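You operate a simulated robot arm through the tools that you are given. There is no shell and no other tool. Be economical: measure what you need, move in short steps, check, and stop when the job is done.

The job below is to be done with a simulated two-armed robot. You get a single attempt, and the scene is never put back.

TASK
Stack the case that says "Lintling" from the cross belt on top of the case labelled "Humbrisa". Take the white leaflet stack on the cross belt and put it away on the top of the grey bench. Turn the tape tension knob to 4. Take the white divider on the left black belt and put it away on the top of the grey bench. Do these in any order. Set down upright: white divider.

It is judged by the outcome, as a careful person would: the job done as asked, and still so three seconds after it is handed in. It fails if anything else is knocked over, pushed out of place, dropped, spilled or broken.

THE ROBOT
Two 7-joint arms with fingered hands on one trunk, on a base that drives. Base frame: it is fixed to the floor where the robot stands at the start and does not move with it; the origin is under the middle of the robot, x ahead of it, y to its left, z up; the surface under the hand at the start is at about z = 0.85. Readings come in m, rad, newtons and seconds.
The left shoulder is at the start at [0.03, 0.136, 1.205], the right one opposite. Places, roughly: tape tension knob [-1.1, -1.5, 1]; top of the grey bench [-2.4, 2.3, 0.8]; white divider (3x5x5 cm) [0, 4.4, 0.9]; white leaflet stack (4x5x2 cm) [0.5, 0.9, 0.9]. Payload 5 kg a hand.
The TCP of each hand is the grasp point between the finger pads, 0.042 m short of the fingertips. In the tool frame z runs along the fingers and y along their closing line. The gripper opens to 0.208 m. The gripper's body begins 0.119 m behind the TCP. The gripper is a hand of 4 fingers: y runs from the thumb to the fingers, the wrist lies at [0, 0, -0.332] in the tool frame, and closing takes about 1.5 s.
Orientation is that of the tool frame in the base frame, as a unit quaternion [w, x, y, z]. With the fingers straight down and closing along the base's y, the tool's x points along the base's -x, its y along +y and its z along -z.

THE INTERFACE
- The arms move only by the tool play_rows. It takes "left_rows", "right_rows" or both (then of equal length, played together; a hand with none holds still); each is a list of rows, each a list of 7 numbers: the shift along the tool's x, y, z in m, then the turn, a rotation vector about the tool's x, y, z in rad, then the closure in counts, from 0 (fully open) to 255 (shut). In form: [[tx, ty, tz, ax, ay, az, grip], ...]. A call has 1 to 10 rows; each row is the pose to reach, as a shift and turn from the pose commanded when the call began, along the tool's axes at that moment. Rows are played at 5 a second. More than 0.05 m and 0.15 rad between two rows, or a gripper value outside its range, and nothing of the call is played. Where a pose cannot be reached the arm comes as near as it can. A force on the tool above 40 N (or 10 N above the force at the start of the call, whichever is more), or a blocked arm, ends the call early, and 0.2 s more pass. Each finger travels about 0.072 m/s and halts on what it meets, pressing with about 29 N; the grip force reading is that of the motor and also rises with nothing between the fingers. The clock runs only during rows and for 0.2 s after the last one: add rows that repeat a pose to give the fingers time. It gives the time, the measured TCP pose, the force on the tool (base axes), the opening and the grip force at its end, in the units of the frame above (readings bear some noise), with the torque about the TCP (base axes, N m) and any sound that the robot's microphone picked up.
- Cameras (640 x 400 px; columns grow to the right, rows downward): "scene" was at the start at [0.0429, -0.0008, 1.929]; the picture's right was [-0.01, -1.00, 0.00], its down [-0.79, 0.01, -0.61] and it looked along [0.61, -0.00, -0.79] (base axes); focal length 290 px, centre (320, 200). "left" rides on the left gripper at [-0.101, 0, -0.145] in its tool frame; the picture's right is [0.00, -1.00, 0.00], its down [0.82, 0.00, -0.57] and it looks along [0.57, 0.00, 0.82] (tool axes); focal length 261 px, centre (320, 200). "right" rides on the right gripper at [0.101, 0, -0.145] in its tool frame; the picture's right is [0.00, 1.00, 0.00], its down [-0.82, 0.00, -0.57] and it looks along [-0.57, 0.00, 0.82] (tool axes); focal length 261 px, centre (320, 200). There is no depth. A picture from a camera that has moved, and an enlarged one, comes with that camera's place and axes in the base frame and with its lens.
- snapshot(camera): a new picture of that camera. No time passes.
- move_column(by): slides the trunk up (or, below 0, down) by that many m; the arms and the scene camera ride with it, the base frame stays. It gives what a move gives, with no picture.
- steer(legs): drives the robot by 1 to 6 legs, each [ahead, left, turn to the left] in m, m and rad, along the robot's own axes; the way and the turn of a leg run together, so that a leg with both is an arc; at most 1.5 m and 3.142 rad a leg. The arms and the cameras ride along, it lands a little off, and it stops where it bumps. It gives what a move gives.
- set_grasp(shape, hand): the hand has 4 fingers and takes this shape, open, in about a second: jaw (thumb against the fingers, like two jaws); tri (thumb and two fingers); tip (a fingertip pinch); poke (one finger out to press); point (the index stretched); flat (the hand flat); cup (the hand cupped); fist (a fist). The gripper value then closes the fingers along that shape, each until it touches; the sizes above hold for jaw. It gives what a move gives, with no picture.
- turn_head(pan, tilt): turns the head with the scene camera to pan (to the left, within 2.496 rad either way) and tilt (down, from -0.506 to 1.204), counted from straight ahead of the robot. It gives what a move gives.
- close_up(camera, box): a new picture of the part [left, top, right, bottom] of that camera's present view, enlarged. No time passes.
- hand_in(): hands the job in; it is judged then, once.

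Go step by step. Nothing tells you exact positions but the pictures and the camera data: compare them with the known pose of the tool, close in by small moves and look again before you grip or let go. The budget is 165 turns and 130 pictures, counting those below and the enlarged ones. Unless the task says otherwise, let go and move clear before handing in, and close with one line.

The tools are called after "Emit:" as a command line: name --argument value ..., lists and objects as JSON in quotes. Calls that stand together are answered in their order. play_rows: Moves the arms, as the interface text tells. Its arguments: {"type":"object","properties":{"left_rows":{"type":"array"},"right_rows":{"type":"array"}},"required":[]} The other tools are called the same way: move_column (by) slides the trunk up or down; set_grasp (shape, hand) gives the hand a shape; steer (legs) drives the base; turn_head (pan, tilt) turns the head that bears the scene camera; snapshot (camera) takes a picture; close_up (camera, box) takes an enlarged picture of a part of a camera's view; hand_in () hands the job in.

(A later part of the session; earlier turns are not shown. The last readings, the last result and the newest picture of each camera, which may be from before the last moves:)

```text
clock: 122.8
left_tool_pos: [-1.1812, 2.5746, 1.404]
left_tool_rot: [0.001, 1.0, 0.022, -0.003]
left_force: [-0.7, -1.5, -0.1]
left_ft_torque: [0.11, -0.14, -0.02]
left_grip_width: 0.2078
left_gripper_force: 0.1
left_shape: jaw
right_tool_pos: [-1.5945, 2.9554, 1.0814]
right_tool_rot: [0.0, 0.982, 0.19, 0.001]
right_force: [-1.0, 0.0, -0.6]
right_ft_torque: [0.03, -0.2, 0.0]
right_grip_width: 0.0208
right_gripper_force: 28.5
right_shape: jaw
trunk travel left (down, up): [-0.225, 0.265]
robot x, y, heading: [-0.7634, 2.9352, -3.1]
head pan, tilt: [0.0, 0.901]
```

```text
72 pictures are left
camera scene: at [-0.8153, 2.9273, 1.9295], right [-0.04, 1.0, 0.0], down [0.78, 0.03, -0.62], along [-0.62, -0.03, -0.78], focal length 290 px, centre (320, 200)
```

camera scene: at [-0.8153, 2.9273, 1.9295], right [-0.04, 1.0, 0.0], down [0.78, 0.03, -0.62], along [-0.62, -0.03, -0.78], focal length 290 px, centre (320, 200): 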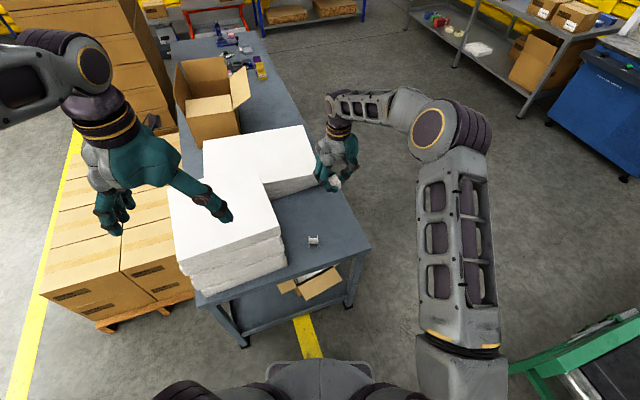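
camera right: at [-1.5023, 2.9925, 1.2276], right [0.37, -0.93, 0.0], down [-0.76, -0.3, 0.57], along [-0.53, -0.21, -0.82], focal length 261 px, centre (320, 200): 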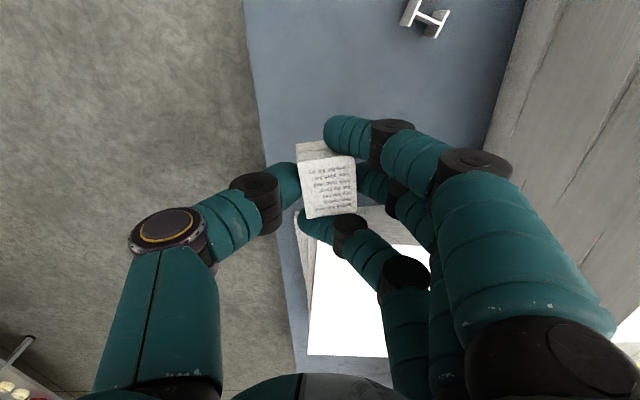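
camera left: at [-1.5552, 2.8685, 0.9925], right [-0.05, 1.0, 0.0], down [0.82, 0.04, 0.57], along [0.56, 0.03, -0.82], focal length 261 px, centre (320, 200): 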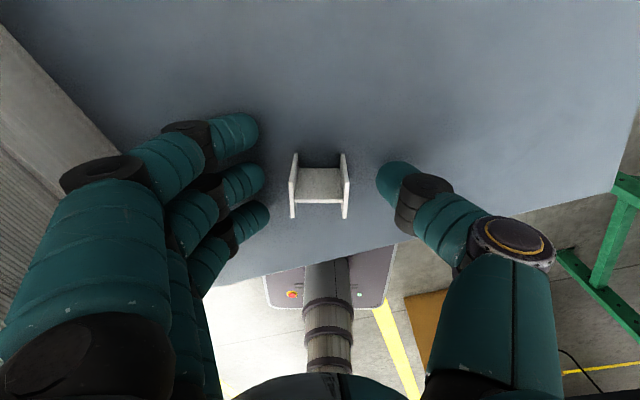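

Position is good: about 10 cm from the edge and clear of the divider. I lower to just above the bench.

Emit:
play_rows --right_rows '[[0, 0, 0.045, 0, 0, 0, 255], [0, 0, 0.09, 0, 0, 0, 255], [0, 0, 0.135, 0, 0, 0, 255], [0, 0, 0.175, 0, 0, 0, 255], [0, 0, 0.205, 0, 0, 0, 255], [0, 0, 0.22, 0, 0, 0, 255], [0, 0, 0.225, 0, 0, 0, 255], [0, 0, 0.229, 0, 0, 0, 255]]'

Emit:
play_rows --right_rows '[[0, 0, 0.002, 0, 0, 0, 255], [0, 0, 0.004, 0, 0, 0, 255], [0, 0, 0.005, 0, 0, 0, 255]]'

Emit:
snapshot --camera "right"

```text
clock: 124.6
left_tool_pos: [-1.1796, 2.5752, 1.4065]
left_tool_rot: [0.003, 1.0, 0.022, -0.004]
left_force: [0.3, -0.4, 0.8]
left_ft_torque: [0.02, -0.01, 0.01]
left_grip_width: 0.2078
left_gripper_force: 0.1
left_shape: jaw
right_tool_pos: [-1.5913, 2.9557, 0.8549]
right_tool_rot: [0.0, 0.982, 0.191, 0.0]
right_force: [-0.1, -0.7, -0.8]
right_ft_torque: [0.01, -0.03, 0.02]
right_grip_width: 0.0206
right_gripper_force: 29.0
right_shape: jaw
trunk travel left (down, up): [-0.225, 0.265]
robot x, y, heading: [-0.7651, 2.935, -3.097]
head pan, tilt: [0.0, 0.901]
```

```text
clock: 125.4
left_tool_pos: [-1.179, 2.5746, 1.4051]
left_tool_rot: [0.002, 1.0, 0.023, -0.004]
left_force: [0.4, -0.8, -0.5]
left_ft_torque: [0.01, -0.04, 0.01]
left_grip_width: 0.2077
left_gripper_force: 0.1
left_shape: jaw
right_tool_pos: [-1.5926, 2.9555, 0.8505]
right_tool_rot: [0.0, 0.982, 0.191, 0.0]
right_force: [-0.4, 0.1, -0.2]
right_ft_torque: [-0.03, 0.0, -0.02]
right_grip_width: 0.0204
right_gripper_force: 28.5
right_shape: jaw
trunk travel left (down, up): [-0.225, 0.265]
robot x, y, heading: [-0.7675, 2.9305, -3.099]
head pan, tilt: [0.0, 0.901]
```

```text
71 pictures are left
camera right: at [-1.4985, 2.9922, 0.9957], right [0.37, -0.93, 0.0], down [-0.76, -0.3, 0.57], along [-0.53, -0.21, -0.82], focal length 261 px, centre (320, 200)
```

right: 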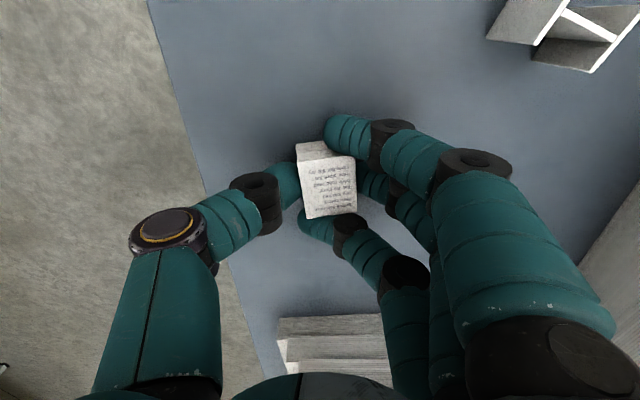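

Emit:
play_rows --right_rows '[[0, 0, 0.002, 0, 0, 0, 255], [0, 0, 0.004, 0, 0, 0, 255], [0, 0, 0.005, 0, 0, 0, 255]]'

```text
clock: 126.2
left_tool_pos: [-1.179, 2.576, 1.4047]
left_tool_rot: [0.002, 1.0, 0.022, -0.003]
left_force: [-0.3, 0.6, 0.6]
left_ft_torque: [-0.02, 0.01, 0.0]
left_grip_width: 0.2081
left_gripper_force: 0.0
left_shape: jaw
right_tool_pos: [-1.5924, 2.9559, 0.8464]
right_tool_rot: [0.0, 0.982, 0.19, 0.001]
right_force: [0.5, 0.7, 3.2]
right_ft_torque: [-0.06, 0.04, -0.01]
right_grip_width: 0.0203
right_gripper_force: 29.0
right_shape: jaw
trunk travel left (down, up): [-0.225, 0.265]
robot x, y, heading: [-0.7637, 2.9311, -3.095]
head pan, tilt: [0.0, 0.901]
```

Contact is just made (3 N). I open gently to about 9 cm and lift clear.

Emit:
play_rows --right_rows '[[0, 0, 0, 0, 0, 0, 230], [0, 0, 0, 0, 0, 0, 210], [0, 0, 0, 0, 0, 0, 190], [0, 0, 0, 0, 0, 0, 175], [0, 0, 0, 0, 0, 0, 160], [0, 0, 0, 0, 0, 0, 155], [0, 0, -0.03, 0, 0, 0, 155], [0, 0, -0.07, 0, 0, 0, 155], [0, 0, -0.11, 0, 0, 0, 155], [0, 0, -0.15, 0, 0, 0, 155]]'

Emit:
snapshot --camera "right"

Emit:
play_rows --right_rows '[[0.02, 0, -0.04, 0, 0, 0, 100], [0.04, 0, -0.08, 0, 0, 0, 50], [0.06, -0.01, -0.12, 0, 0, 0, 0], [0.09, -0.025, -0.15, 0, 0, 0, 0], [0.12, -0.045, -0.18, 0, 0, 0, 0], [0.155, -0.065, -0.21, 0, 0, 0, 0], [0.19, -0.085, -0.23, 0, 0, 0, 0], [0.23, -0.105, -0.25, 0, 0, 0, 0], [0.27, -0.12, -0.265, 0, 0, 0, 0], [0.31, -0.14, -0.28, 0, 0, 0, 0]]'

Emit:
snapshot --camera "scene"

```text
clock: 128.4
left_tool_pos: [-1.1761, 2.5744, 1.4055]
left_tool_rot: [0.002, 1.0, 0.023, -0.005]
left_force: [1.1, -0.1, 0.3]
left_ft_torque: [0.01, 0.09, -0.01]
left_grip_width: 0.2079
left_gripper_force: 0.0
left_shape: jaw
right_tool_pos: [-1.5896, 2.9543, 0.9962]
right_tool_rot: [0.0, 0.981, 0.193, -0.001]
right_force: [1.1, 0.7, -1.7]
right_ft_torque: [0.05, 0.17, 0.0]
right_grip_width: 0.0807
right_gripper_force: 0.0
right_shape: jaw
trunk travel left (down, up): [-0.225, 0.265]
robot x, y, heading: [-0.7669, 2.9297, -3.098]
head pan, tilt: [0.0, 0.901]
```

```text
70 pictures are left
camera right: at [-1.4968, 2.9914, 1.141], right [0.37, -0.93, 0.0], down [-0.76, -0.3, 0.57], along [-0.53, -0.21, -0.82], focal length 261 px, centre (320, 200)
```

right: 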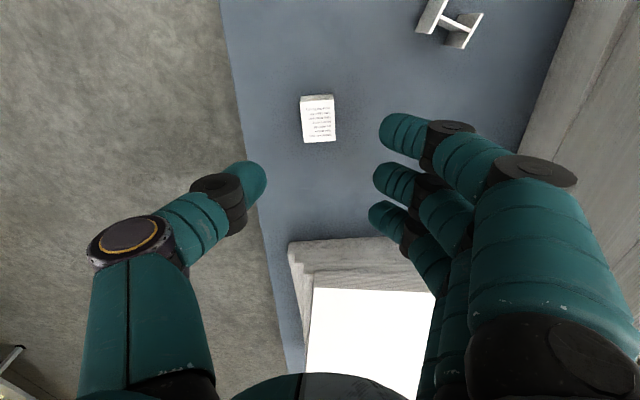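

```text
refused: row 6 steps farther than a row can; nothing moved
```

```text
69 pictures are left
camera scene: at [-0.8109, 2.9289, 1.9298], right [-0.04, 1.0, 0.0], down [0.78, 0.03, -0.62], along [-0.62, -0.03, -0.78], focal length 290 px, centre (320, 200)
```

scene: 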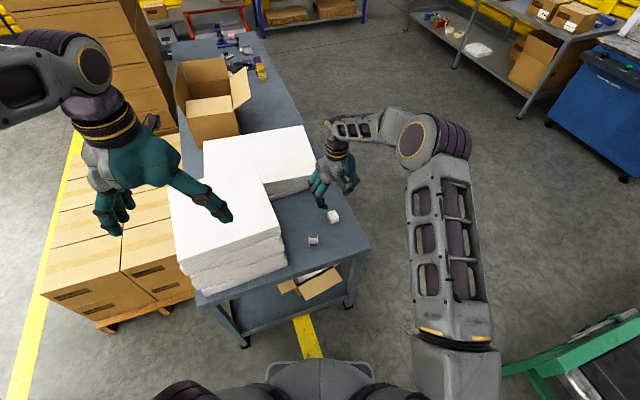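

Leaflets and divider both rest on the bench. I retract the right hand, undoing its wrist turn.

Emit:
play_rows --right_rows '[[0.015, 0, -0.04, 0, 0, 0.03, 100], [0.03, 0, -0.08, 0, 0, 0.07, 50], [0.045, -0.01, -0.12, 0, 0, 0.1, 0], [0.07, -0.025, -0.15, 0, 0, 0.14, 0], [0.1, -0.04, -0.18, 0, 0, 0.17, 0], [0.13, -0.06, -0.21, 0, 0, 0.21, 0], [0.16, -0.08, -0.235, 0, 0, 0.24, 0], [0.195, -0.1, -0.255, 0, 0, 0.28, 0], [0.23, -0.12, -0.27, 0, 0, 0.31, 0], [0.265, -0.14, -0.28, 0, 0, 0.34, 0]]'

Emit:
steer --legs '[[-0.5, 0, 0], [0, 0, 1.5]]'

Emit:
turn_head --pan 0 --tilt 0.5

Emit:
snapshot --camera "scene"

```text
clock: 130.6
left_tool_pos: [-1.1765, 2.5769, 1.4055]
left_tool_rot: [0.001, 1.0, 0.022, -0.003]
left_force: [0.4, -0.3, 0.8]
left_ft_torque: [-0.09, 0.13, 0.03]
left_grip_width: 0.2076
left_gripper_force: 0.0
left_shape: jaw
right_tool_pos: [-1.3991, 3.1867, 1.2764]
right_tool_rot: [0.001, 1.0, 0.022, 0.001]
right_force: [0.6, 0.1, -0.1]
right_ft_torque: [-0.04, 0.12, 0.0]
right_grip_width: 0.2078
right_gripper_force: 0.0
right_shape: jaw
trunk travel left (down, up): [-0.225, 0.265]
robot x, y, heading: [-0.7671, 2.9322, -3.101]
head pan, tilt: [0.0, 0.901]
```

```text
clock: 137.1
left_tool_pos: [0.0434, 2.5019, 1.4061]
left_tool_rot: [0.003, 0.728, 0.686, -0.002]
left_force: [0.3, 0.3, -0.5]
left_ft_torque: [-0.01, 0.04, 0.01]
left_grip_width: 0.2078
left_gripper_force: 0.0
left_shape: jaw
right_tool_pos: [-0.5864, 2.3453, 1.2765]
right_tool_rot: [0.0, 0.728, 0.686, 0.0]
right_force: [0.8, 0.1, 0.6]
right_ft_torque: [0.01, 0.02, 0.01]
right_grip_width: 0.2079
right_gripper_force: 0.2
right_shape: jaw
trunk travel left (down, up): [-0.225, 0.265]
robot x, y, heading: [-0.2651, 2.951, -1.631]
head pan, tilt: [0.0, 0.901]
```

```text
clock: 138.0
left_tool_pos: [0.0415, 2.502, 1.406]
left_tool_rot: [0.004, 0.728, 0.686, -0.002]
left_force: [-0.2, -0.3, -0.1]
left_ft_torque: [-0.02, -0.01, -0.02]
left_grip_width: 0.2079
left_gripper_force: 0.0
left_shape: jaw
right_tool_pos: [-0.5878, 2.344, 1.2763]
right_tool_rot: [0.001, 0.728, 0.686, 0.0]
right_force: [0.2, 0.1, -0.1]
right_ft_torque: [-0.02, 0.04, 0.0]
right_grip_width: 0.2079
right_gripper_force: 0.0
right_shape: jaw
trunk travel left (down, up): [-0.225, 0.265]
robot x, y, heading: [-0.2695, 2.9545, -1.631]
head pan, tilt: [0.0, 0.499]
```

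```text
68 pictures are left
camera scene: at [-0.2747, 2.8892, 1.9635], right [-1.0, 0.06, 0.0], down [0.03, 0.48, -0.88], along [-0.05, -0.88, -0.48], focal length 290 px, centre (320, 200)
```

scene: 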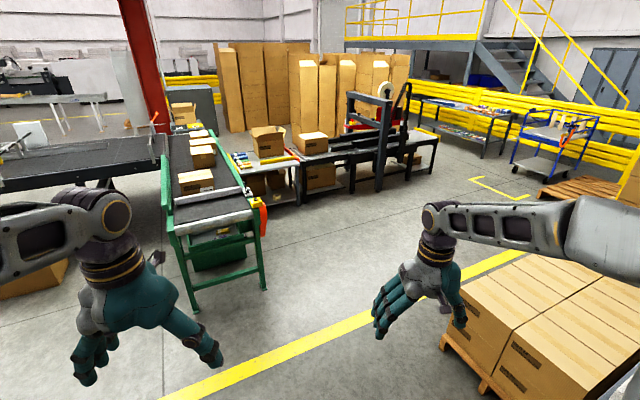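

Both bench items are done. Next the carton: I drive back to the cross belt, face it, and look at carton 1 from (0, 0.6).

Emit:
steer --legs '[[1.2, 0, 0], [1.15, 0, 0], [0, 0, 1.63], [0.33, 0, 0]]'

Emit:
turn_head --pan 0 --tilt 0.9

Emit:
snapshot --camera "scene"

```text
clock: 155.3
left_tool_pos: [0.367, 0.9339, 1.4022]
left_tool_rot: [0.002, 0.002, 1.0, 0.0]
left_force: [2.5, 3.2, -1.5]
left_ft_torque: [-0.51, 0.39, -0.01]
left_grip_width: 0.208
left_gripper_force: 0.1
left_shape: jaw
right_tool_pos: [0.5562, 0.3137, 1.2749]
right_tool_rot: [-0.002, 0.003, 1.0, -0.001]
right_force: [1.8, 4.7, -0.4]
right_ft_torque: [-0.52, 0.37, 0.01]
right_grip_width: 0.2079
right_gripper_force: 0.1
right_shape: jaw
trunk travel left (down, up): [-0.225, 0.265]
robot x, y, heading: [-0.0668, 0.598, -0.008]
head pan, tilt: [0.0, 0.499]
```

```text
clock: 156.1
left_tool_pos: [0.3618, 0.9259, 1.4058]
left_tool_rot: [0.005, 0.002, 1.0, 0.002]
left_force: [0.9, -0.8, 0.1]
left_ft_torque: [0.14, 0.02, -0.03]
left_grip_width: 0.208
left_gripper_force: 0.1
left_shape: jaw
right_tool_pos: [0.5521, 0.3068, 1.2749]
right_tool_rot: [0.0, 0.002, 1.0, 0.002]
right_force: [0.0, -1.1, -0.4]
right_ft_torque: [0.12, -0.01, 0.0]
right_grip_width: 0.208
right_gripper_force: 0.1
right_shape: jaw
trunk travel left (down, up): [-0.225, 0.265]
robot x, y, heading: [-0.0698, 0.5953, -0.012]
head pan, tilt: [0.0, 0.901]
```

```text
67 pictures are left
camera scene: at [-0.027, 0.5913, 1.9298], right [-0.01, -1.0, 0.0], down [-0.78, 0.01, -0.62], along [0.62, 0.0, -0.78], focal length 290 px, centre (320, 200)
```

scene: 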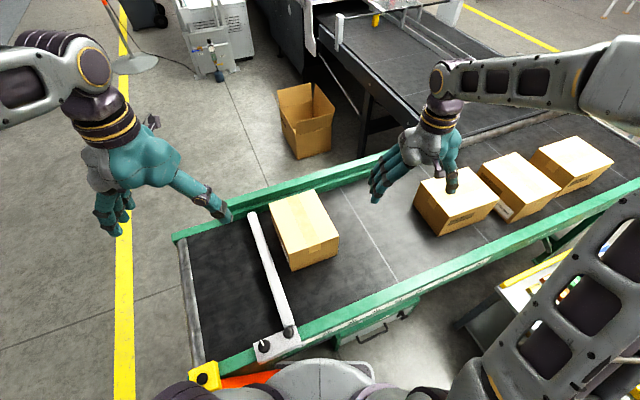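

Emit:
close_up --camera "scene" --box '[240, 170, 368, 290]'

```text
3.33 times, centred on (304, 230) of scene
camera zoom: at [-0.027, 0.5913, 1.9298], right [-0.01, -1.0, 0.0], down [-0.78, 0.01, -0.62], along [0.62, 0.0, -0.78], focal length 966 px, centre (373, 100)
```

zoom: 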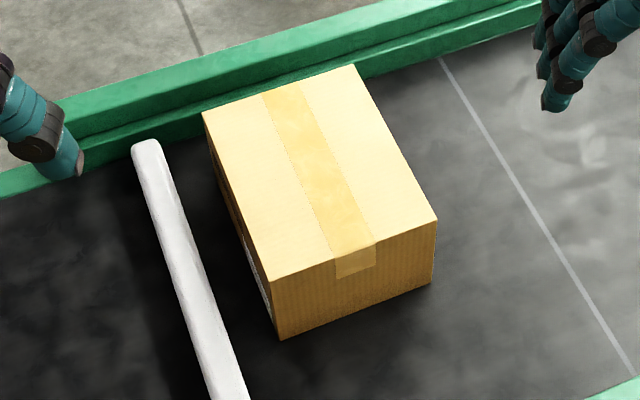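

Carton 1's top is centred at (0.616, 0.660), long axis at 22°. I bring the right hand above it, turned 22° to span the 20 cm width.

Emit:
play_rows --right_rows '[[-0.008, 0.044, 0.009, 0, 0, -0.048, 0], [-0.016, 0.088, 0.018, 0, 0, -0.097, 0], [-0.024, 0.132, 0.027, 0, 0, -0.145, 0], [-0.032, 0.177, 0.036, 0, 0, -0.193, 0], [-0.04, 0.221, 0.045, 0, 0, -0.242, 0], [-0.048, 0.265, 0.054, 0, 0, -0.29, 0], [-0.056, 0.309, 0.063, 0, 0, -0.338, 0], [-0.064, 0.353, 0.07, 0, 0, -0.387, 0], [-0.064, 0.353, 0.07, 0, 0, -0.387, 0]]'

Emit:
snapshot --camera "right"

Emit:
snapshot --camera "scene"

```text
clock: 158.1
left_tool_pos: [0.361, 0.9274, 1.4058]
left_tool_rot: [0.003, 0.003, 1.0, 0.003]
left_force: [-0.3, 0.0, 0.3]
left_ft_torque: [0.16, -0.02, -0.01]
left_grip_width: 0.2081
left_gripper_force: 0.0
left_shape: jaw
right_tool_pos: [0.6158, 0.6622, 1.2058]
right_tool_rot: [0.001, -0.19, 0.982, 0.001]
right_force: [-0.1, -0.3, 1.0]
right_ft_torque: [0.18, -0.02, 0.03]
right_grip_width: 0.2077
right_gripper_force: 0.1
right_shape: jaw
trunk travel left (down, up): [-0.225, 0.265]
robot x, y, heading: [-0.0686, 0.5941, -0.011]
head pan, tilt: [0.0, 0.901]
```

```text
65 pictures are left
camera right: at [0.5218, 0.6238, 1.3497], right [-0.37, 0.93, 0.0], down [0.76, 0.3, 0.57], along [0.53, 0.21, -0.82], focal length 261 px, centre (320, 200)
```

right: 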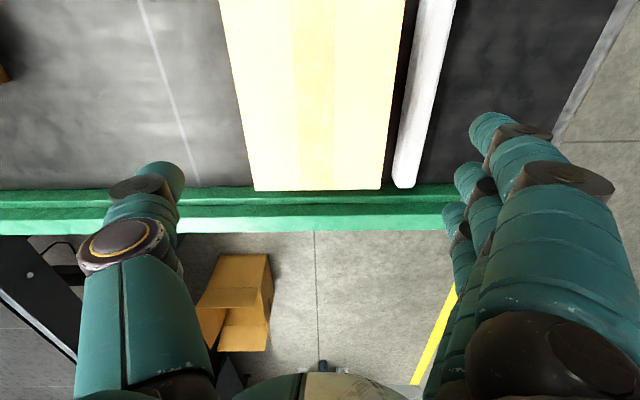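

```text
64 pictures are left
camera scene: at [-0.0279, 0.591, 1.9298], right [-0.01, -1.0, 0.0], down [-0.78, 0.01, -0.62], along [0.62, 0.0, -0.78], focal length 290 px, centre (320, 200)
```

scene: 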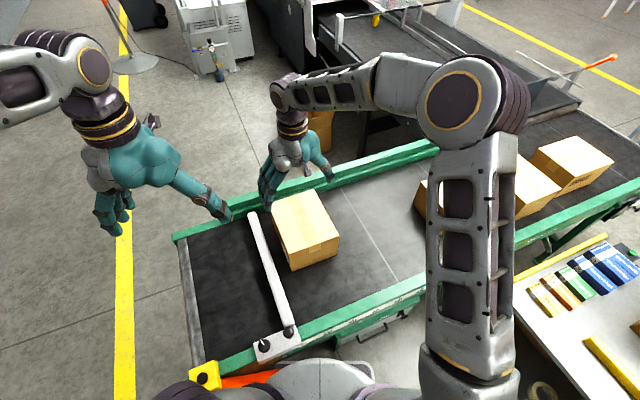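

Nearly aligned; I enlarge to measure edges finely.

Emit:
close_up --camera "right" --box '[200, 0, 440, 200]'

```text
2.00 times, centred on (320, 100) of right
camera zoom: at [0.5218, 0.6238, 1.3497], right [-0.37, 0.93, 0.0], down [0.76, 0.3, 0.57], along [0.53, 0.21, -0.82], focal length 521 px, centre (320, 400)
```

zoom: 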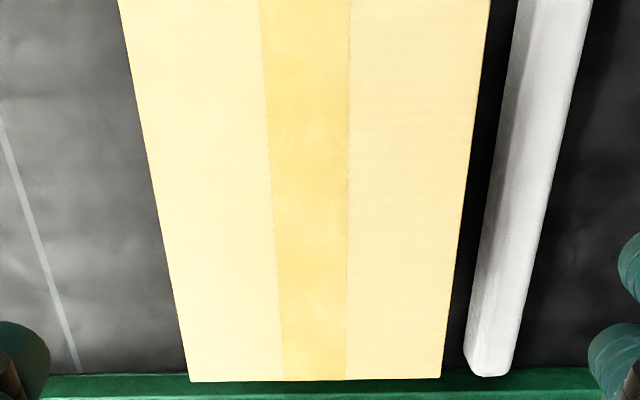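

The carton is 6 mm and 1.2° off my grip axis. I correct, come down until tips are just above its top, and check again.

Emit:
play_rows --right_rows '[[0, -0.003, 0.03, 0, 0, -0.01, 0], [0, -0.006, 0.06, 0, 0, -0.02, 0], [0, -0.006, 0.1, 0, 0, -0.02, 0], [0, -0.006, 0.13, 0, 0, -0.02, 0], [0, -0.006, 0.14, 0, 0, -0.02, 0], [0, -0.006, 0.14, 0, 0, -0.02, 0]]'

Emit:
snapshot --camera "right"

```text
clock: 159.5
left_tool_pos: [0.362, 0.928, 1.4049]
left_tool_rot: [0.003, 0.003, 1.0, 0.002]
left_force: [-0.3, -0.5, 0.2]
left_ft_torque: [0.06, -0.02, 0.02]
left_grip_width: 0.2078
left_gripper_force: 0.0
left_shape: jaw
right_tool_pos: [0.6196, 0.6551, 1.0662]
right_tool_rot: [0.0, -0.2, 0.98, 0.001]
right_force: [-1.3, -0.6, -0.6]
right_ft_torque: [0.01, 0.01, 0.01]
right_grip_width: 0.2077
right_gripper_force: 0.0
right_shape: jaw
trunk travel left (down, up): [-0.225, 0.265]
robot x, y, heading: [-0.0683, 0.5936, -0.009]
head pan, tilt: [0.0, 0.901]
```

```text
62 pictures are left
camera right: at [0.5259, 0.6159, 1.2102], right [-0.39, 0.92, 0.0], down [0.76, 0.32, 0.57], along [0.53, 0.22, -0.82], focal length 261 px, centre (320, 200)
```

right: 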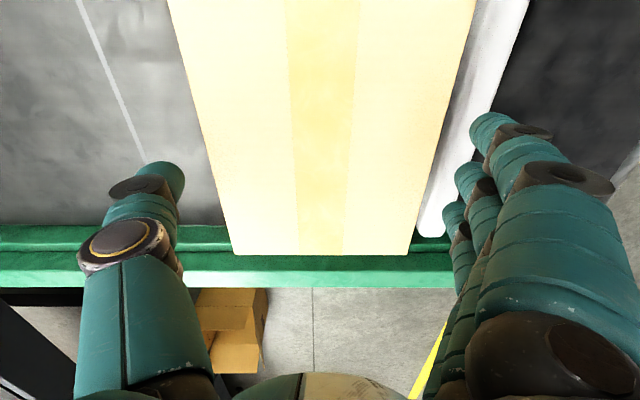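

Centred within about 1 mm. I descend with the fingers astride the carton.

Emit:
play_rows --right_rows '[[0, 0, 0.015, 0, 0, 0, 0], [0, 0, 0.03, 0, 0, 0, 0], [0, 0, 0.045, 0, 0, 0, 0], [0, 0, 0.06, 0, 0, 0, 0], [0, 0, 0.075, 0, 0, 0, 0], [0, 0, 0.09, 0, 0, 0, 0], [0, 0, 0.105, 0, 0, 0, 0]]'

Emit:
snapshot --camera "right"

```text
clock: 161.0
left_tool_pos: [0.3605, 0.9273, 1.4062]
left_tool_rot: [0.005, 0.004, 1.0, 0.003]
left_force: [0.6, 0.3, 0.7]
left_ft_torque: [0.03, 0.07, 0.01]
left_grip_width: 0.2079
left_gripper_force: 0.0
left_shape: jaw
right_tool_pos: [0.621, 0.6585, 0.9794]
right_tool_rot: [0.003, -0.199, 0.98, 0.001]
right_force: [-11.7, -3.6, 24.4]
right_ft_torque: [-0.39, -0.4, -0.03]
right_grip_width: 0.2079
right_gripper_force: 0.1
right_shape: jaw
trunk travel left (down, up): [-0.225, 0.265]
robot x, y, heading: [-0.0716, 0.5947, -0.005]
head pan, tilt: [0.0, 0.901]
stopped in row 7 (right hand): the force on the tool passed its limit at 45 N (the readings are from after the stop); the commanded pose is now the measured one
```

```text
61 pictures are left
camera right: at [0.526, 0.6181, 1.124], right [-0.39, 0.92, 0.0], down [0.75, 0.32, 0.58], along [0.53, 0.22, -0.82], focal length 261 px, centre (320, 200)
```

right: 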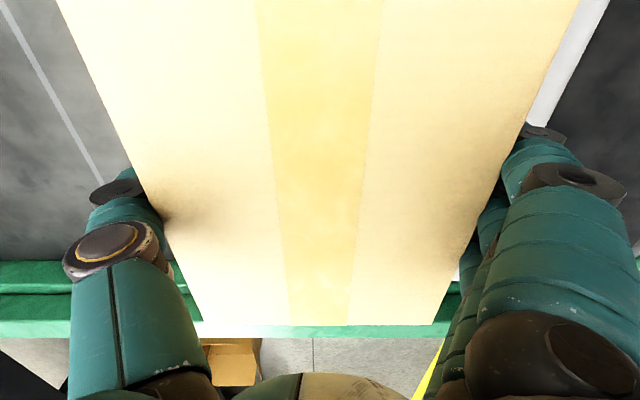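

The tips are already 6 cm down the sides, and something (likely the bar) touched a finger. I back up 6 mm, then close on the carton.

Emit:
play_rows --right_rows '[[0, 0, -0.006, 0, 0, 0, 0], [0, 0, -0.008, 0, 0, 0, 0]]'

Emit:
play_rows --right_rows '[[0, 0, 0, 0, 0, 0, 30], [0, 0, 0, 0, 0, 0, 80], [0, 0, 0, 0, 0, 0, 150], [0, 0, 0, 0, 0, 0, 200], [0, 0, 0, 0, 0, 0, 255], [0, 0, 0, 0, 0, 0, 255]]'

Emit:
snapshot --camera "right"

```text
clock: 161.6
left_tool_pos: [0.3608, 0.9289, 1.4052]
left_tool_rot: [0.004, 0.003, 1.0, 0.001]
left_force: [0.1, -0.2, 0.4]
left_ft_torque: [0.01, -0.03, 0.0]
left_grip_width: 0.2083
left_gripper_force: 0.1
left_shape: jaw
right_tool_pos: [0.6208, 0.6575, 0.9856]
right_tool_rot: [0.003, -0.2, 0.98, 0.002]
right_force: [-5.8, 0.7, -3.4]
right_ft_torque: [-0.12, -0.15, 0.01]
right_grip_width: 0.2079
right_gripper_force: 0.1
right_shape: jaw
trunk travel left (down, up): [-0.225, 0.265]
robot x, y, heading: [-0.0701, 0.5969, -0.003]
head pan, tilt: [0.0, 0.901]
```

```text
clock: 163.0
left_tool_pos: [0.3626, 0.9278, 1.4051]
left_tool_rot: [0.003, 0.002, 1.0, 0.002]
left_force: [0.5, 0.4, -0.4]
left_ft_torque: [0.03, -0.01, -0.01]
left_grip_width: 0.208
left_gripper_force: 0.0
left_shape: jaw
right_tool_pos: [0.6218, 0.6573, 0.9847]
right_tool_rot: [0.002, -0.199, 0.98, 0.001]
right_force: [-3.6, -1.4, 0.6]
right_ft_torque: [0.69, 0.17, 0.15]
right_grip_width: 0.1993
right_gripper_force: 28.7
right_shape: jaw
trunk travel left (down, up): [-0.225, 0.265]
robot x, y, heading: [-0.069, 0.5959, -0.009]
head pan, tilt: [0.0, 0.901]
```

```text
60 pictures are left
camera right: at [0.528, 0.6174, 1.1292], right [-0.39, 0.92, 0.0], down [0.75, 0.32, 0.58], along [0.53, 0.22, -0.82], focal length 261 px, centre (320, 200)
```

right: 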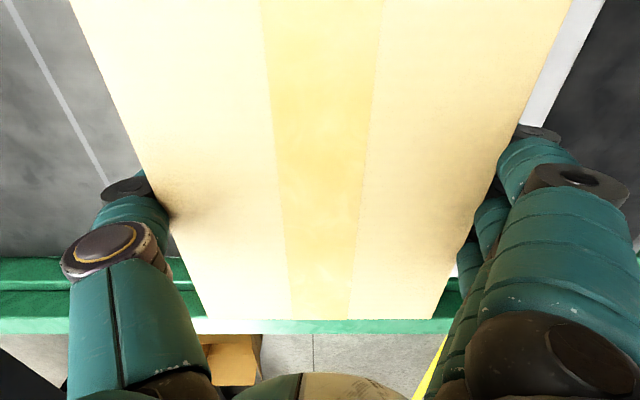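

Gripped at 0.199 m. I lift 3 cm and check that the carton follows.

Emit:
play_rows --right_rows '[[0, 0, -0.01, 0, 0, 0, 255], [0, 0, -0.02, 0, 0, 0, 255], [0, 0, -0.03, 0, 0, 0, 255], [0, 0, -0.04, 0, 0, 0, 255]]'

Emit:
snapshot --camera "scene"

Emit:
snapshot --camera "right"

```text
clock: 164.0
left_tool_pos: [0.3623, 0.9285, 1.4052]
left_tool_rot: [0.003, 0.003, 1.0, 0.002]
left_force: [0.2, -0.4, 0.8]
left_ft_torque: [-0.02, -0.05, 0.02]
left_grip_width: 0.2077
left_gripper_force: 0.1
left_shape: jaw
right_tool_pos: [0.6214, 0.6568, 1.0249]
right_tool_rot: [0.001, -0.2, 0.98, 0.002]
right_force: [-0.3, 0.5, -19.9]
right_ft_torque: [0.04, -0.05, -0.01]
right_grip_width: 0.1991
right_gripper_force: 29.2
right_shape: jaw
trunk travel left (down, up): [-0.225, 0.265]
robot x, y, heading: [-0.0702, 0.5944, -0.002]
head pan, tilt: [0.0, 0.901]
```

```text
59 pictures are left
camera scene: at [-0.0262, 0.5938, 1.9297], right [-0.01, -1.0, 0.0], down [-0.78, 0.01, -0.62], along [0.62, 0.0, -0.78], focal length 290 px, centre (320, 200)
```

scene: 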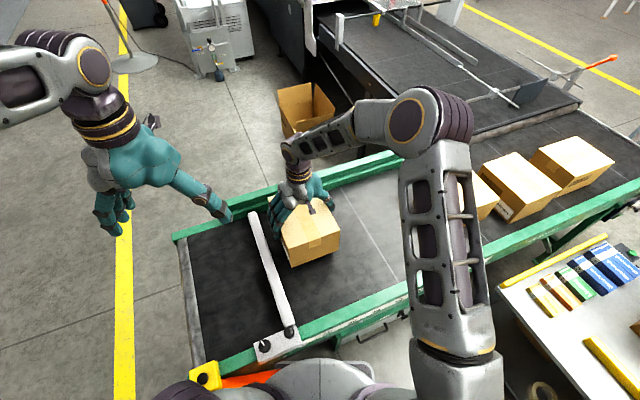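

```text
58 pictures are left
camera right: at [0.5266, 0.6171, 1.1697], right [-0.39, 0.92, 0.0], down [0.75, 0.32, 0.58], along [0.53, 0.22, -0.82], focal length 261 px, centre (320, 200)
```

right: 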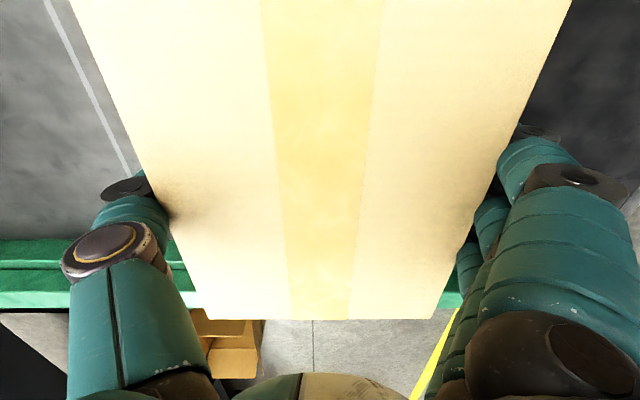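

The carton (about 2 kg) is held firmly. I raise the trunk 0.24 m, then drive right toward the Humbrisa carton.

Emit:
move_column --by 0.24

Emit:
steer --legs '[[0, -0.58, 0]]'

Emit:
turn_head --pan -0.5 --tilt 0.9

Emit:
snapshot --camera "scene"

```text
clock: 166.5
left_tool_pos: [0.3622, 0.9298, 1.6457]
left_tool_rot: [0.002, 0.002, 1.0, 0.001]
left_force: [-0.2, 0.2, -0.2]
left_ft_torque: [-0.03, -0.01, 0.01]
left_grip_width: 0.2078
left_gripper_force: 0.1
left_shape: jaw
right_tool_pos: [0.6209, 0.6581, 1.2641]
right_tool_rot: [0.003, -0.2, 0.98, 0.002]
right_force: [-0.1, 0.5, -20.2]
right_ft_torque: [0.03, -0.07, 0.0]
right_grip_width: 0.1992
right_gripper_force: 29.2
right_shape: jaw
trunk travel left (down, up): [-0.465, 0.025]
robot x, y, heading: [-0.0721, 0.5949, -0.01]
head pan, tilt: [0.0, 0.901]
```

```text
clock: 169.8
left_tool_pos: [0.3591, 0.3484, 1.6438]
left_tool_rot: [0.004, 0.003, 1.0, 0.002]
left_force: [-0.5, -0.1, 0.1]
left_ft_torque: [-0.03, -0.03, -0.01]
left_grip_width: 0.2078
left_gripper_force: 0.1
left_shape: jaw
right_tool_pos: [0.6167, 0.0751, 1.2652]
right_tool_rot: [0.003, -0.2, 0.98, 0.001]
right_force: [-0.2, 0.2, -19.0]
right_ft_torque: [0.04, -0.08, 0.0]
right_grip_width: 0.199
right_gripper_force: 28.8
right_shape: jaw
trunk travel left (down, up): [-0.465, 0.025]
robot x, y, heading: [-0.0762, 0.0141, -0.009]
head pan, tilt: [0.0, 0.901]
```

```text
clock: 170.7
left_tool_pos: [0.3594, 0.3483, 1.6456]
left_tool_rot: [0.003, 0.004, 1.0, 0.002]
left_force: [-0.2, -0.6, 0.4]
left_ft_torque: [-0.03, 0.03, -0.03]
left_grip_width: 0.2079
left_gripper_force: 0.0
left_shape: jaw
right_tool_pos: [0.6162, 0.0755, 1.2635]
right_tool_rot: [0.002, -0.2, 0.98, 0.001]
right_force: [0.8, -0.1, -19.9]
right_ft_torque: [0.01, -0.17, -0.02]
right_grip_width: 0.1989
right_gripper_force: 29.1
right_shape: jaw
trunk travel left (down, up): [-0.465, 0.025]
robot x, y, heading: [-0.0746, 0.0127, -0.007]
head pan, tilt: [-0.499, 0.901]
```

```text
57 pictures are left
camera scene: at [-0.0393, -0.0222, 2.1696], right [-0.49, -0.87, 0.0], down [-0.69, 0.38, -0.62], along [0.54, -0.3, -0.78], focal length 290 px, centre (320, 200)
```

scene: 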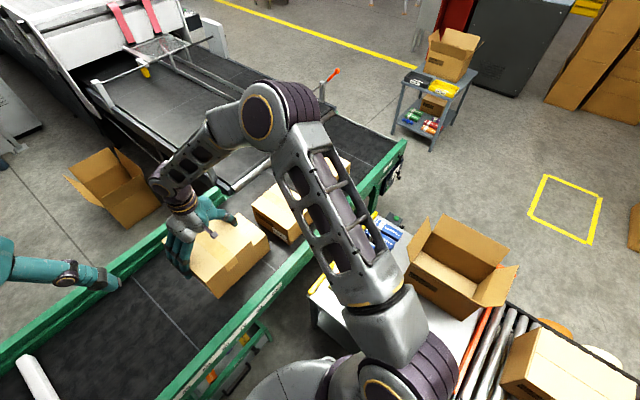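

I advance to the known safe starting stance (x = 0) and look at the Humbrisa carton past my arm.

Emit:
steer --legs '[[0.075, 0, 0]]'

Emit:
turn_head --pan 0 --tilt 0.8

Emit:
snapshot --camera "scene"

```text
clock: 171.8
left_tool_pos: [0.4277, 0.3489, 1.6453]
left_tool_rot: [0.004, 0.003, 1.0, 0.002]
left_force: [-0.2, -0.1, 0.3]
left_ft_torque: [0.02, -0.09, 0.02]
left_grip_width: 0.2079
left_gripper_force: 0.0
left_shape: jaw
right_tool_pos: [0.6867, 0.0759, 1.266]
right_tool_rot: [0.003, -0.201, 0.98, 0.002]
right_force: [-0.8, 1.6, -19.5]
right_ft_torque: [0.02, -0.14, 0.0]
right_grip_width: 0.1987
right_gripper_force: 29.3
right_shape: jaw
trunk travel left (down, up): [-0.465, 0.025]
robot x, y, heading: [-0.0034, 0.013, -0.011]
head pan, tilt: [-0.499, 0.901]
```

```text
clock: 172.7
left_tool_pos: [0.4308, 0.3489, 1.6454]
left_tool_rot: [0.003, 0.004, 1.0, 0.002]
left_force: [-1.2, 0.1, 0.4]
left_ft_torque: [0.02, -0.11, -0.04]
left_grip_width: 0.2082
left_gripper_force: 0.1
left_shape: jaw
right_tool_pos: [0.6877, 0.0759, 1.2651]
right_tool_rot: [0.002, -0.2, 0.98, 0.001]
right_force: [-0.1, -0.6, -19.4]
right_ft_torque: [0.05, -0.11, -0.02]
right_grip_width: 0.1992
right_gripper_force: 29.0
right_shape: jaw
trunk travel left (down, up): [-0.465, 0.025]
robot x, y, heading: [-0.0015, 0.015, -0.008]
head pan, tilt: [0.0, 0.799]
```

```text
56 pictures are left
camera scene: at [0.0463, 0.012, 2.1775], right [-0.01, -1.0, 0.0], down [-0.72, 0.01, -0.7], along [0.7, -0.01, -0.72], focal length 290 px, centre (320, 200)
```

scene: 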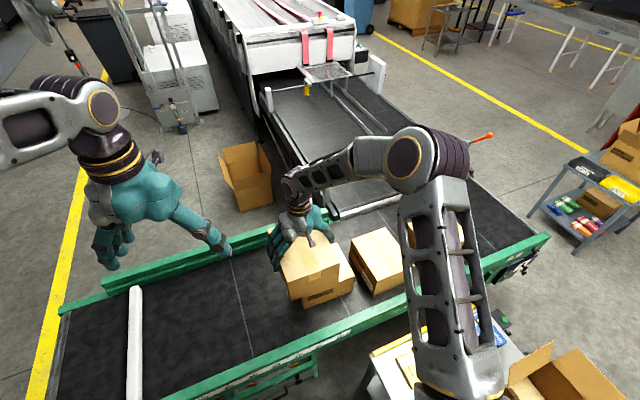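

My arm hides the target, so I'll swing the held carton partway over, turning it so its long side matches the lower carton, and look from the wrist camera.

Emit:
play_rows --right_rows '[[0.0064, -0.0436, 0, 0, 0, 0.12, 255], [0.0128, -0.0872, 0, 0, 0, 0.24, 255], [0.0192, -0.1308, 0, 0, 0, 0.36, 255], [0.0256, -0.1744, 0, 0, 0, 0.48, 255], [0.032, -0.218, 0, 0, 0, 0.6, 255], [0.0384, -0.2616, 0, 0, 0, 0.72, 255], [0.0448, -0.3052, 0, 0, 0, 0.84, 255], [0.0512, -0.3488, 0, 0, 0, 0.96, 255], [0.0576, -0.3924, 0, 0, 0, 1.08, 255], [0.064, -0.436, 0, 0, 0, 1.2, 255]]'

Emit:
snapshot --camera "scene"

Emit:
snapshot --camera "right"

```text
clock: 174.9
left_tool_pos: [0.4314, 0.344, 1.6455]
left_tool_rot: [0.002, 0.003, 1.0, 0.003]
left_force: [0.5, -1.1, 1.9]
left_ft_torque: [0.22, 0.06, 0.0]
left_grip_width: 0.2079
left_gripper_force: 0.0
left_shape: jaw
right_tool_pos: [0.8001, -0.3514, 1.2614]
right_tool_rot: [-0.002, 0.388, 0.922, 0.004]
right_force: [0.0, 2.7, -20.8]
right_ft_torque: [0.03, 0.11, -0.03]
right_grip_width: 0.1991
right_gripper_force: 29.3
right_shape: jaw
trunk travel left (down, up): [-0.465, 0.025]
robot x, y, heading: [-0.0024, 0.0113, -0.005]
head pan, tilt: [0.0, 0.799]
```

```text
55 pictures are left
camera scene: at [0.0489, 0.0076, 2.1774], right [-0.01, -1.0, 0.0], down [-0.72, 0.01, -0.7], along [0.7, 0.0, -0.72], focal length 290 px, centre (320, 200)
```

scene: 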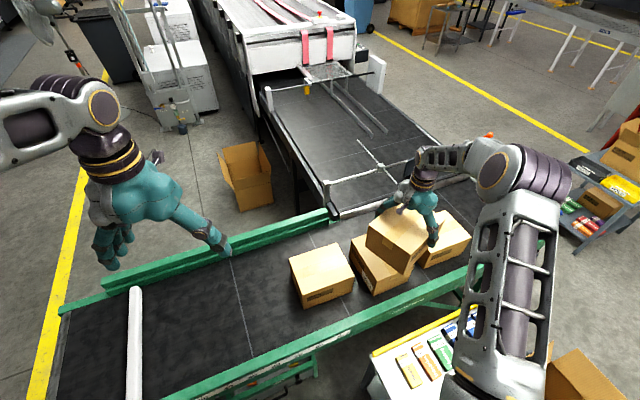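

```text
54 pictures are left
camera right: at [0.7292, -0.28, 1.4079], right [0.72, 0.69, 0.01], down [0.57, -0.6, 0.57], along [0.4, -0.4, -0.82], focal length 261 px, centre (320, 200)
```

right: 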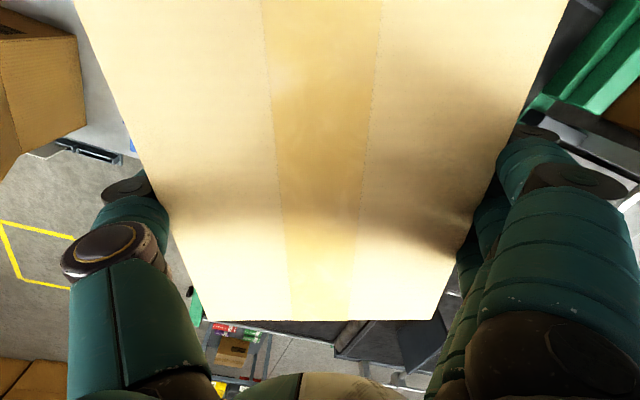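

Emit:
close_up --camera "scene" --box '[340, 180, 484, 300]'

```text
3.33 times, centred on (412, 240) of scene
camera zoom: at [0.0489, 0.0076, 2.1774], right [-0.01, -1.0, 0.0], down [-0.72, 0.01, -0.7], along [0.7, 0.0, -0.72], focal length 966 px, centre (13, 67)
```

zoom: 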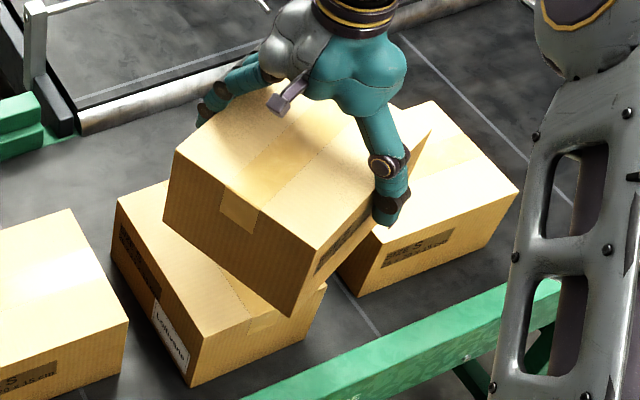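

The Humbrisa carton's centre works out to (0.975, -0.605), about 8 cm beyond my reach. I need to edge forward, so I check what lies under the belt in front of the base.

Emit:
turn_head --pan 0 --tilt 1.2

Emit:
snapshot --camera "scene"

Emit:
snapshot --camera "left"

```text
clock: 175.8
left_tool_pos: [0.4304, 0.348, 1.6442]
left_tool_rot: [0.004, 0.003, 1.0, 0.001]
left_force: [0.0, 0.2, 0.7]
left_ft_torque: [-0.07, -0.02, -0.01]
left_grip_width: 0.2078
left_gripper_force: 0.2
left_shape: jaw
right_tool_pos: [0.7988, -0.3485, 1.2644]
right_tool_rot: [-0.001, 0.388, 0.922, 0.003]
right_force: [0.3, 0.0, -19.7]
right_ft_torque: [-0.05, -0.05, 0.01]
right_grip_width: 0.199
right_gripper_force: 28.7
right_shape: jaw
trunk travel left (down, up): [-0.465, 0.025]
robot x, y, heading: [-0.0017, 0.0106, -0.008]
head pan, tilt: [0.0, 1.201]
```

```text
52 pictures are left
camera scene: at [0.0224, 0.0128, 2.1499], right [-0.01, -1.0, 0.0], down [-0.93, 0.01, -0.36], along [0.36, 0.0, -0.93], focal length 290 px, centre (320, 200)
```

scene: 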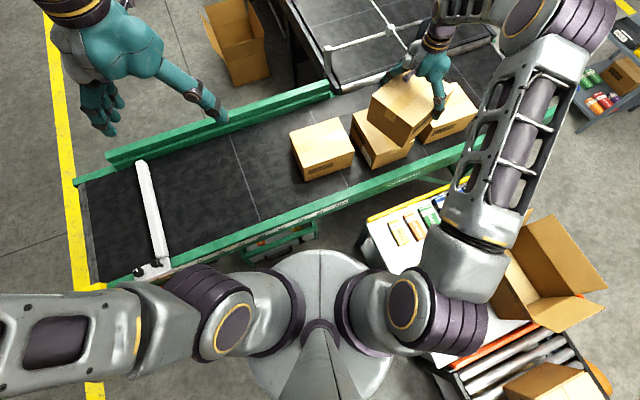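

```text
51 pictures are left
camera left: at [0.5294, 0.3476, 1.7906], right [0.0, -1.0, 0.0], down [-0.82, 0.0, 0.57], along [-0.57, 0.0, -0.82], focal length 261 px, centre (320, 200)
```

left: 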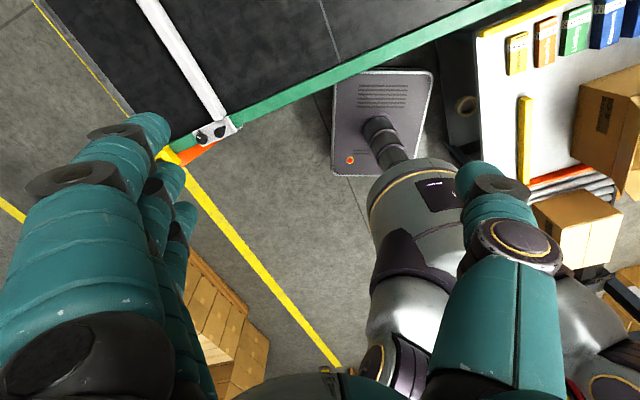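

Emit:
close_up --camera "scene" --box '[225, 190, 425, 315]'

Emit:
close_up --camera "left" --box '[310, 30, 530, 200]'

```text
3.20 times, centred on (325, 252) of scene
camera zoom: at [0.0224, 0.0128, 2.1499], right [-0.01, -1.0, 0.0], down [-0.93, 0.01, -0.36], along [0.36, 0.0, -0.93], focal length 927 px, centre (304, 32)
```

zoom: 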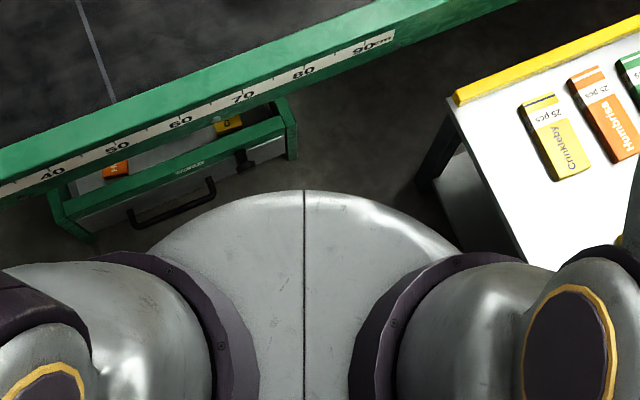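

```text
2.35 times, centred on (420, 115) of left
camera zoom: at [0.5294, 0.3476, 1.7906], right [0.0, -1.0, 0.0], down [-0.82, 0.0, 0.57], along [-0.57, 0.0, -0.82], focal length 613 px, centre (85, 400)
```

zoom: 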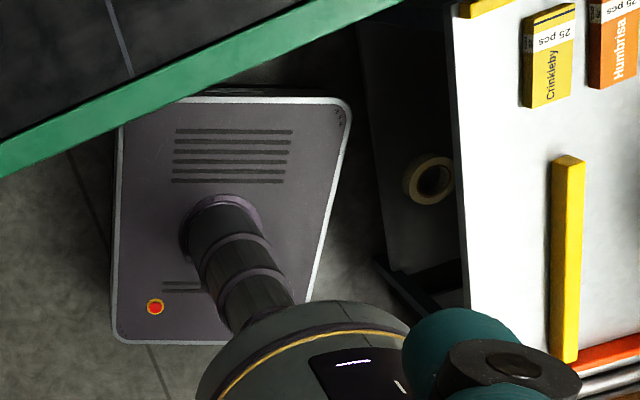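

The base front is at x ≈ 0.30 and the table leg at about 0.43, so I can advance about 8 cm. I'll do that.

Emit:
steer --legs '[[0.085, 0.01, 0]]'

Emit:
turn_head --pan -0.3 --tilt 0.8

Emit:
snapshot --camera "scene"

```text
clock: 176.9
left_tool_pos: [0.5025, 0.3594, 1.6395]
left_tool_rot: [-0.001, -0.001, 1.0, 0.002]
left_force: [4.7, 1.8, -2.0]
left_ft_torque: [-0.24, 0.79, -0.02]
left_grip_width: 0.2077
left_gripper_force: 0.1
left_shape: jaw
right_tool_pos: [0.8712, -0.3349, 1.254]
right_tool_rot: [-0.004, 0.383, 0.924, -0.001]
right_force: [5.3, 2.6, -24.9]
right_ft_torque: [-0.2, 0.4, -0.03]
right_grip_width: 0.199
right_gripper_force: 28.6
right_shape: jaw
trunk travel left (down, up): [-0.465, 0.025]
robot x, y, heading: [0.0544, 0.018, 0.004]
head pan, tilt: [0.0, 1.201]
stopped in leg 1: the robot was blocked; the commanded pose is now the measured one
```

```text
clock: 177.8
left_tool_pos: [0.4813, 0.3532, 1.6469]
left_tool_rot: [0.004, -0.002, 1.0, 0.002]
left_force: [-1.4, 0.7, 0.6]
left_ft_torque: [0.09, -0.3, 0.02]
left_grip_width: 0.2082
left_gripper_force: 0.0
left_shape: jaw
right_tool_pos: [0.8577, -0.3429, 1.2669]
right_tool_rot: [0.001, 0.385, 0.923, 0.004]
right_force: [-2.5, -1.3, -17.8]
right_ft_torque: [0.04, -0.26, -0.01]
right_grip_width: 0.1985
right_gripper_force: 28.9
right_shape: jaw
trunk travel left (down, up): [-0.465, 0.025]
robot x, y, heading: [0.0581, 0.0167, -0.0]
head pan, tilt: [-0.3, 0.799]
```

```text
48 pictures are left
camera scene: at [0.0969, -0.011, 2.1777], right [-0.29, -0.96, 0.0], down [-0.68, 0.21, -0.7], along [0.67, -0.2, -0.72], focal length 290 px, centre (320, 200)
```

scene: 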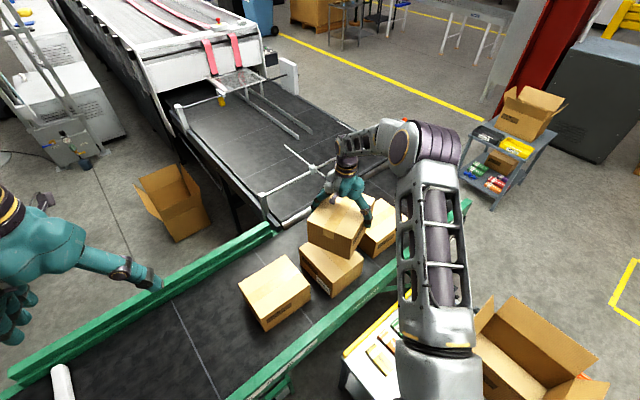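

It bumped lightly at x = 0.058; nothing moved visibly. I re-measure the lower carton from here.

Emit:
close_up --camera "scene" --box '[290, 170, 430, 310]'

```text
2.86 times, centred on (360, 240) of scene
camera zoom: at [0.0969, -0.011, 2.1777], right [-0.29, -0.96, 0.0], down [-0.68, 0.21, -0.7], along [0.67, -0.2, -0.72], focal length 828 px, centre (206, 86)
```

zoom: 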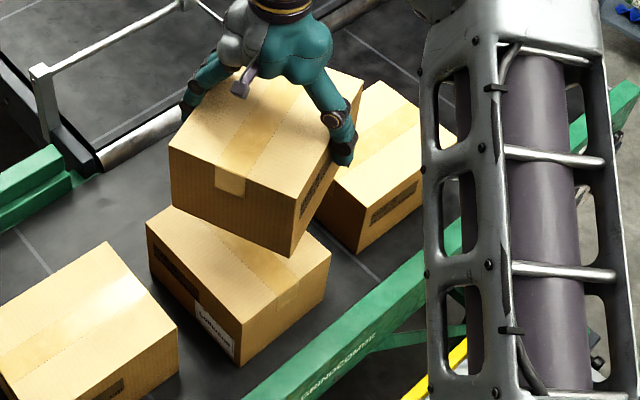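

The lower carton's centre is about (0.972, -0.612), sides at 20°. I extend the held carton over it as far as reach allows, turning it to match.

Emit:
play_rows --right_rows '[[-0.036, -0.016, 0, 0, 0, 0.062, 255], [-0.072, -0.032, 0, 0, 0, 0.123, 255], [-0.108, -0.048, 0, 0, 0, 0.185, 255], [-0.144, -0.065, 0, 0, 0, 0.246, 255], [-0.18, -0.081, 0, 0, 0, 0.308, 255], [-0.216, -0.097, 0, 0, 0, 0.37, 255], [-0.252, -0.113, 0, 0, 0, 0.43, 255], [-0.252, -0.113, 0, 0, 0, 0.43, 255]]'

Emit:
snapshot --camera "scene"

Emit:
snapshot --camera "right"

```text
clock: 179.6
left_tool_pos: [0.4895, 0.3541, 1.6449]
left_tool_rot: [0.003, -0.001, 1.0, 0.002]
left_force: [0.5, 0.3, 0.3]
left_ft_torque: [-0.02, 0.11, 0.02]
left_grip_width: 0.2077
left_gripper_force: 0.1
left_shape: jaw
right_tool_pos: [0.9257, -0.5765, 1.264]
right_tool_rot: [-0.001, 0.574, 0.819, 0.002]
right_force: [1.3, -0.2, -19.3]
right_ft_torque: [-0.22, -0.05, -0.06]
right_grip_width: 0.1991
right_gripper_force: 29.1
right_shape: jaw
right hand out of reach, approached as far as the arm can: row 6, 7, 8
trunk travel left (down, up): [-0.465, 0.025]
robot x, y, heading: [0.0531, 0.0164, 0.002]
head pan, tilt: [-0.3, 0.799]
```

```text
46 pictures are left
camera scene: at [0.106, -0.0088, 2.1774], right [-0.29, -0.96, 0.0], down [-0.69, 0.21, -0.7], along [0.66, -0.21, -0.72], focal length 290 px, centre (320, 200)
```

scene: 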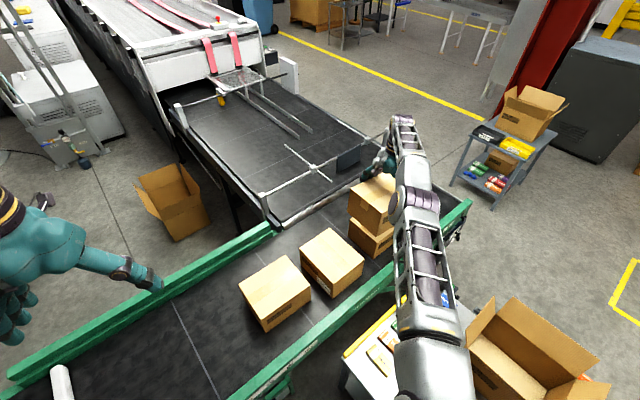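

```text
45 pictures are left
camera right: at [0.8904, -0.482, 1.4093], right [0.94, 0.34, 0.0], down [0.28, -0.77, 0.57], along [0.2, -0.53, -0.82], focal length 261 px, centre (320, 200)
```

right: 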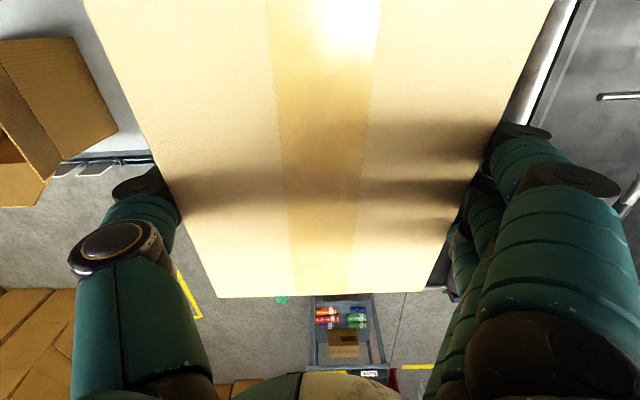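

The carton has tipped about 5° in the grip (far end low) from the bump, but is still held. I lower it toward the Humbrisa top in small steps and watch.

Emit:
play_rows --right_rows '[[-0.252, -0.113, 0.02, 0, 0, 0, 255]]'

Emit:
close_up --camera "scene" --box '[320, 150, 440, 280]'

```text
refused: row 1 steps farther than a row can; nothing moved
```

```text
3.08 times, centred on (380, 215) of scene
camera zoom: at [0.106, -0.0088, 2.1774], right [-0.29, -0.96, 0.0], down [-0.69, 0.21, -0.7], along [0.66, -0.21, -0.72], focal length 891 px, centre (135, 154)
```

zoom: 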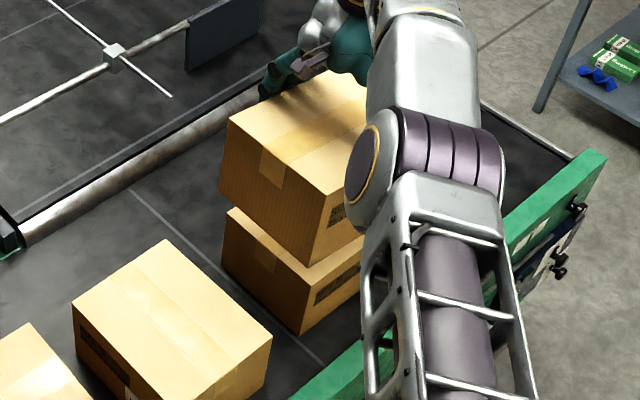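

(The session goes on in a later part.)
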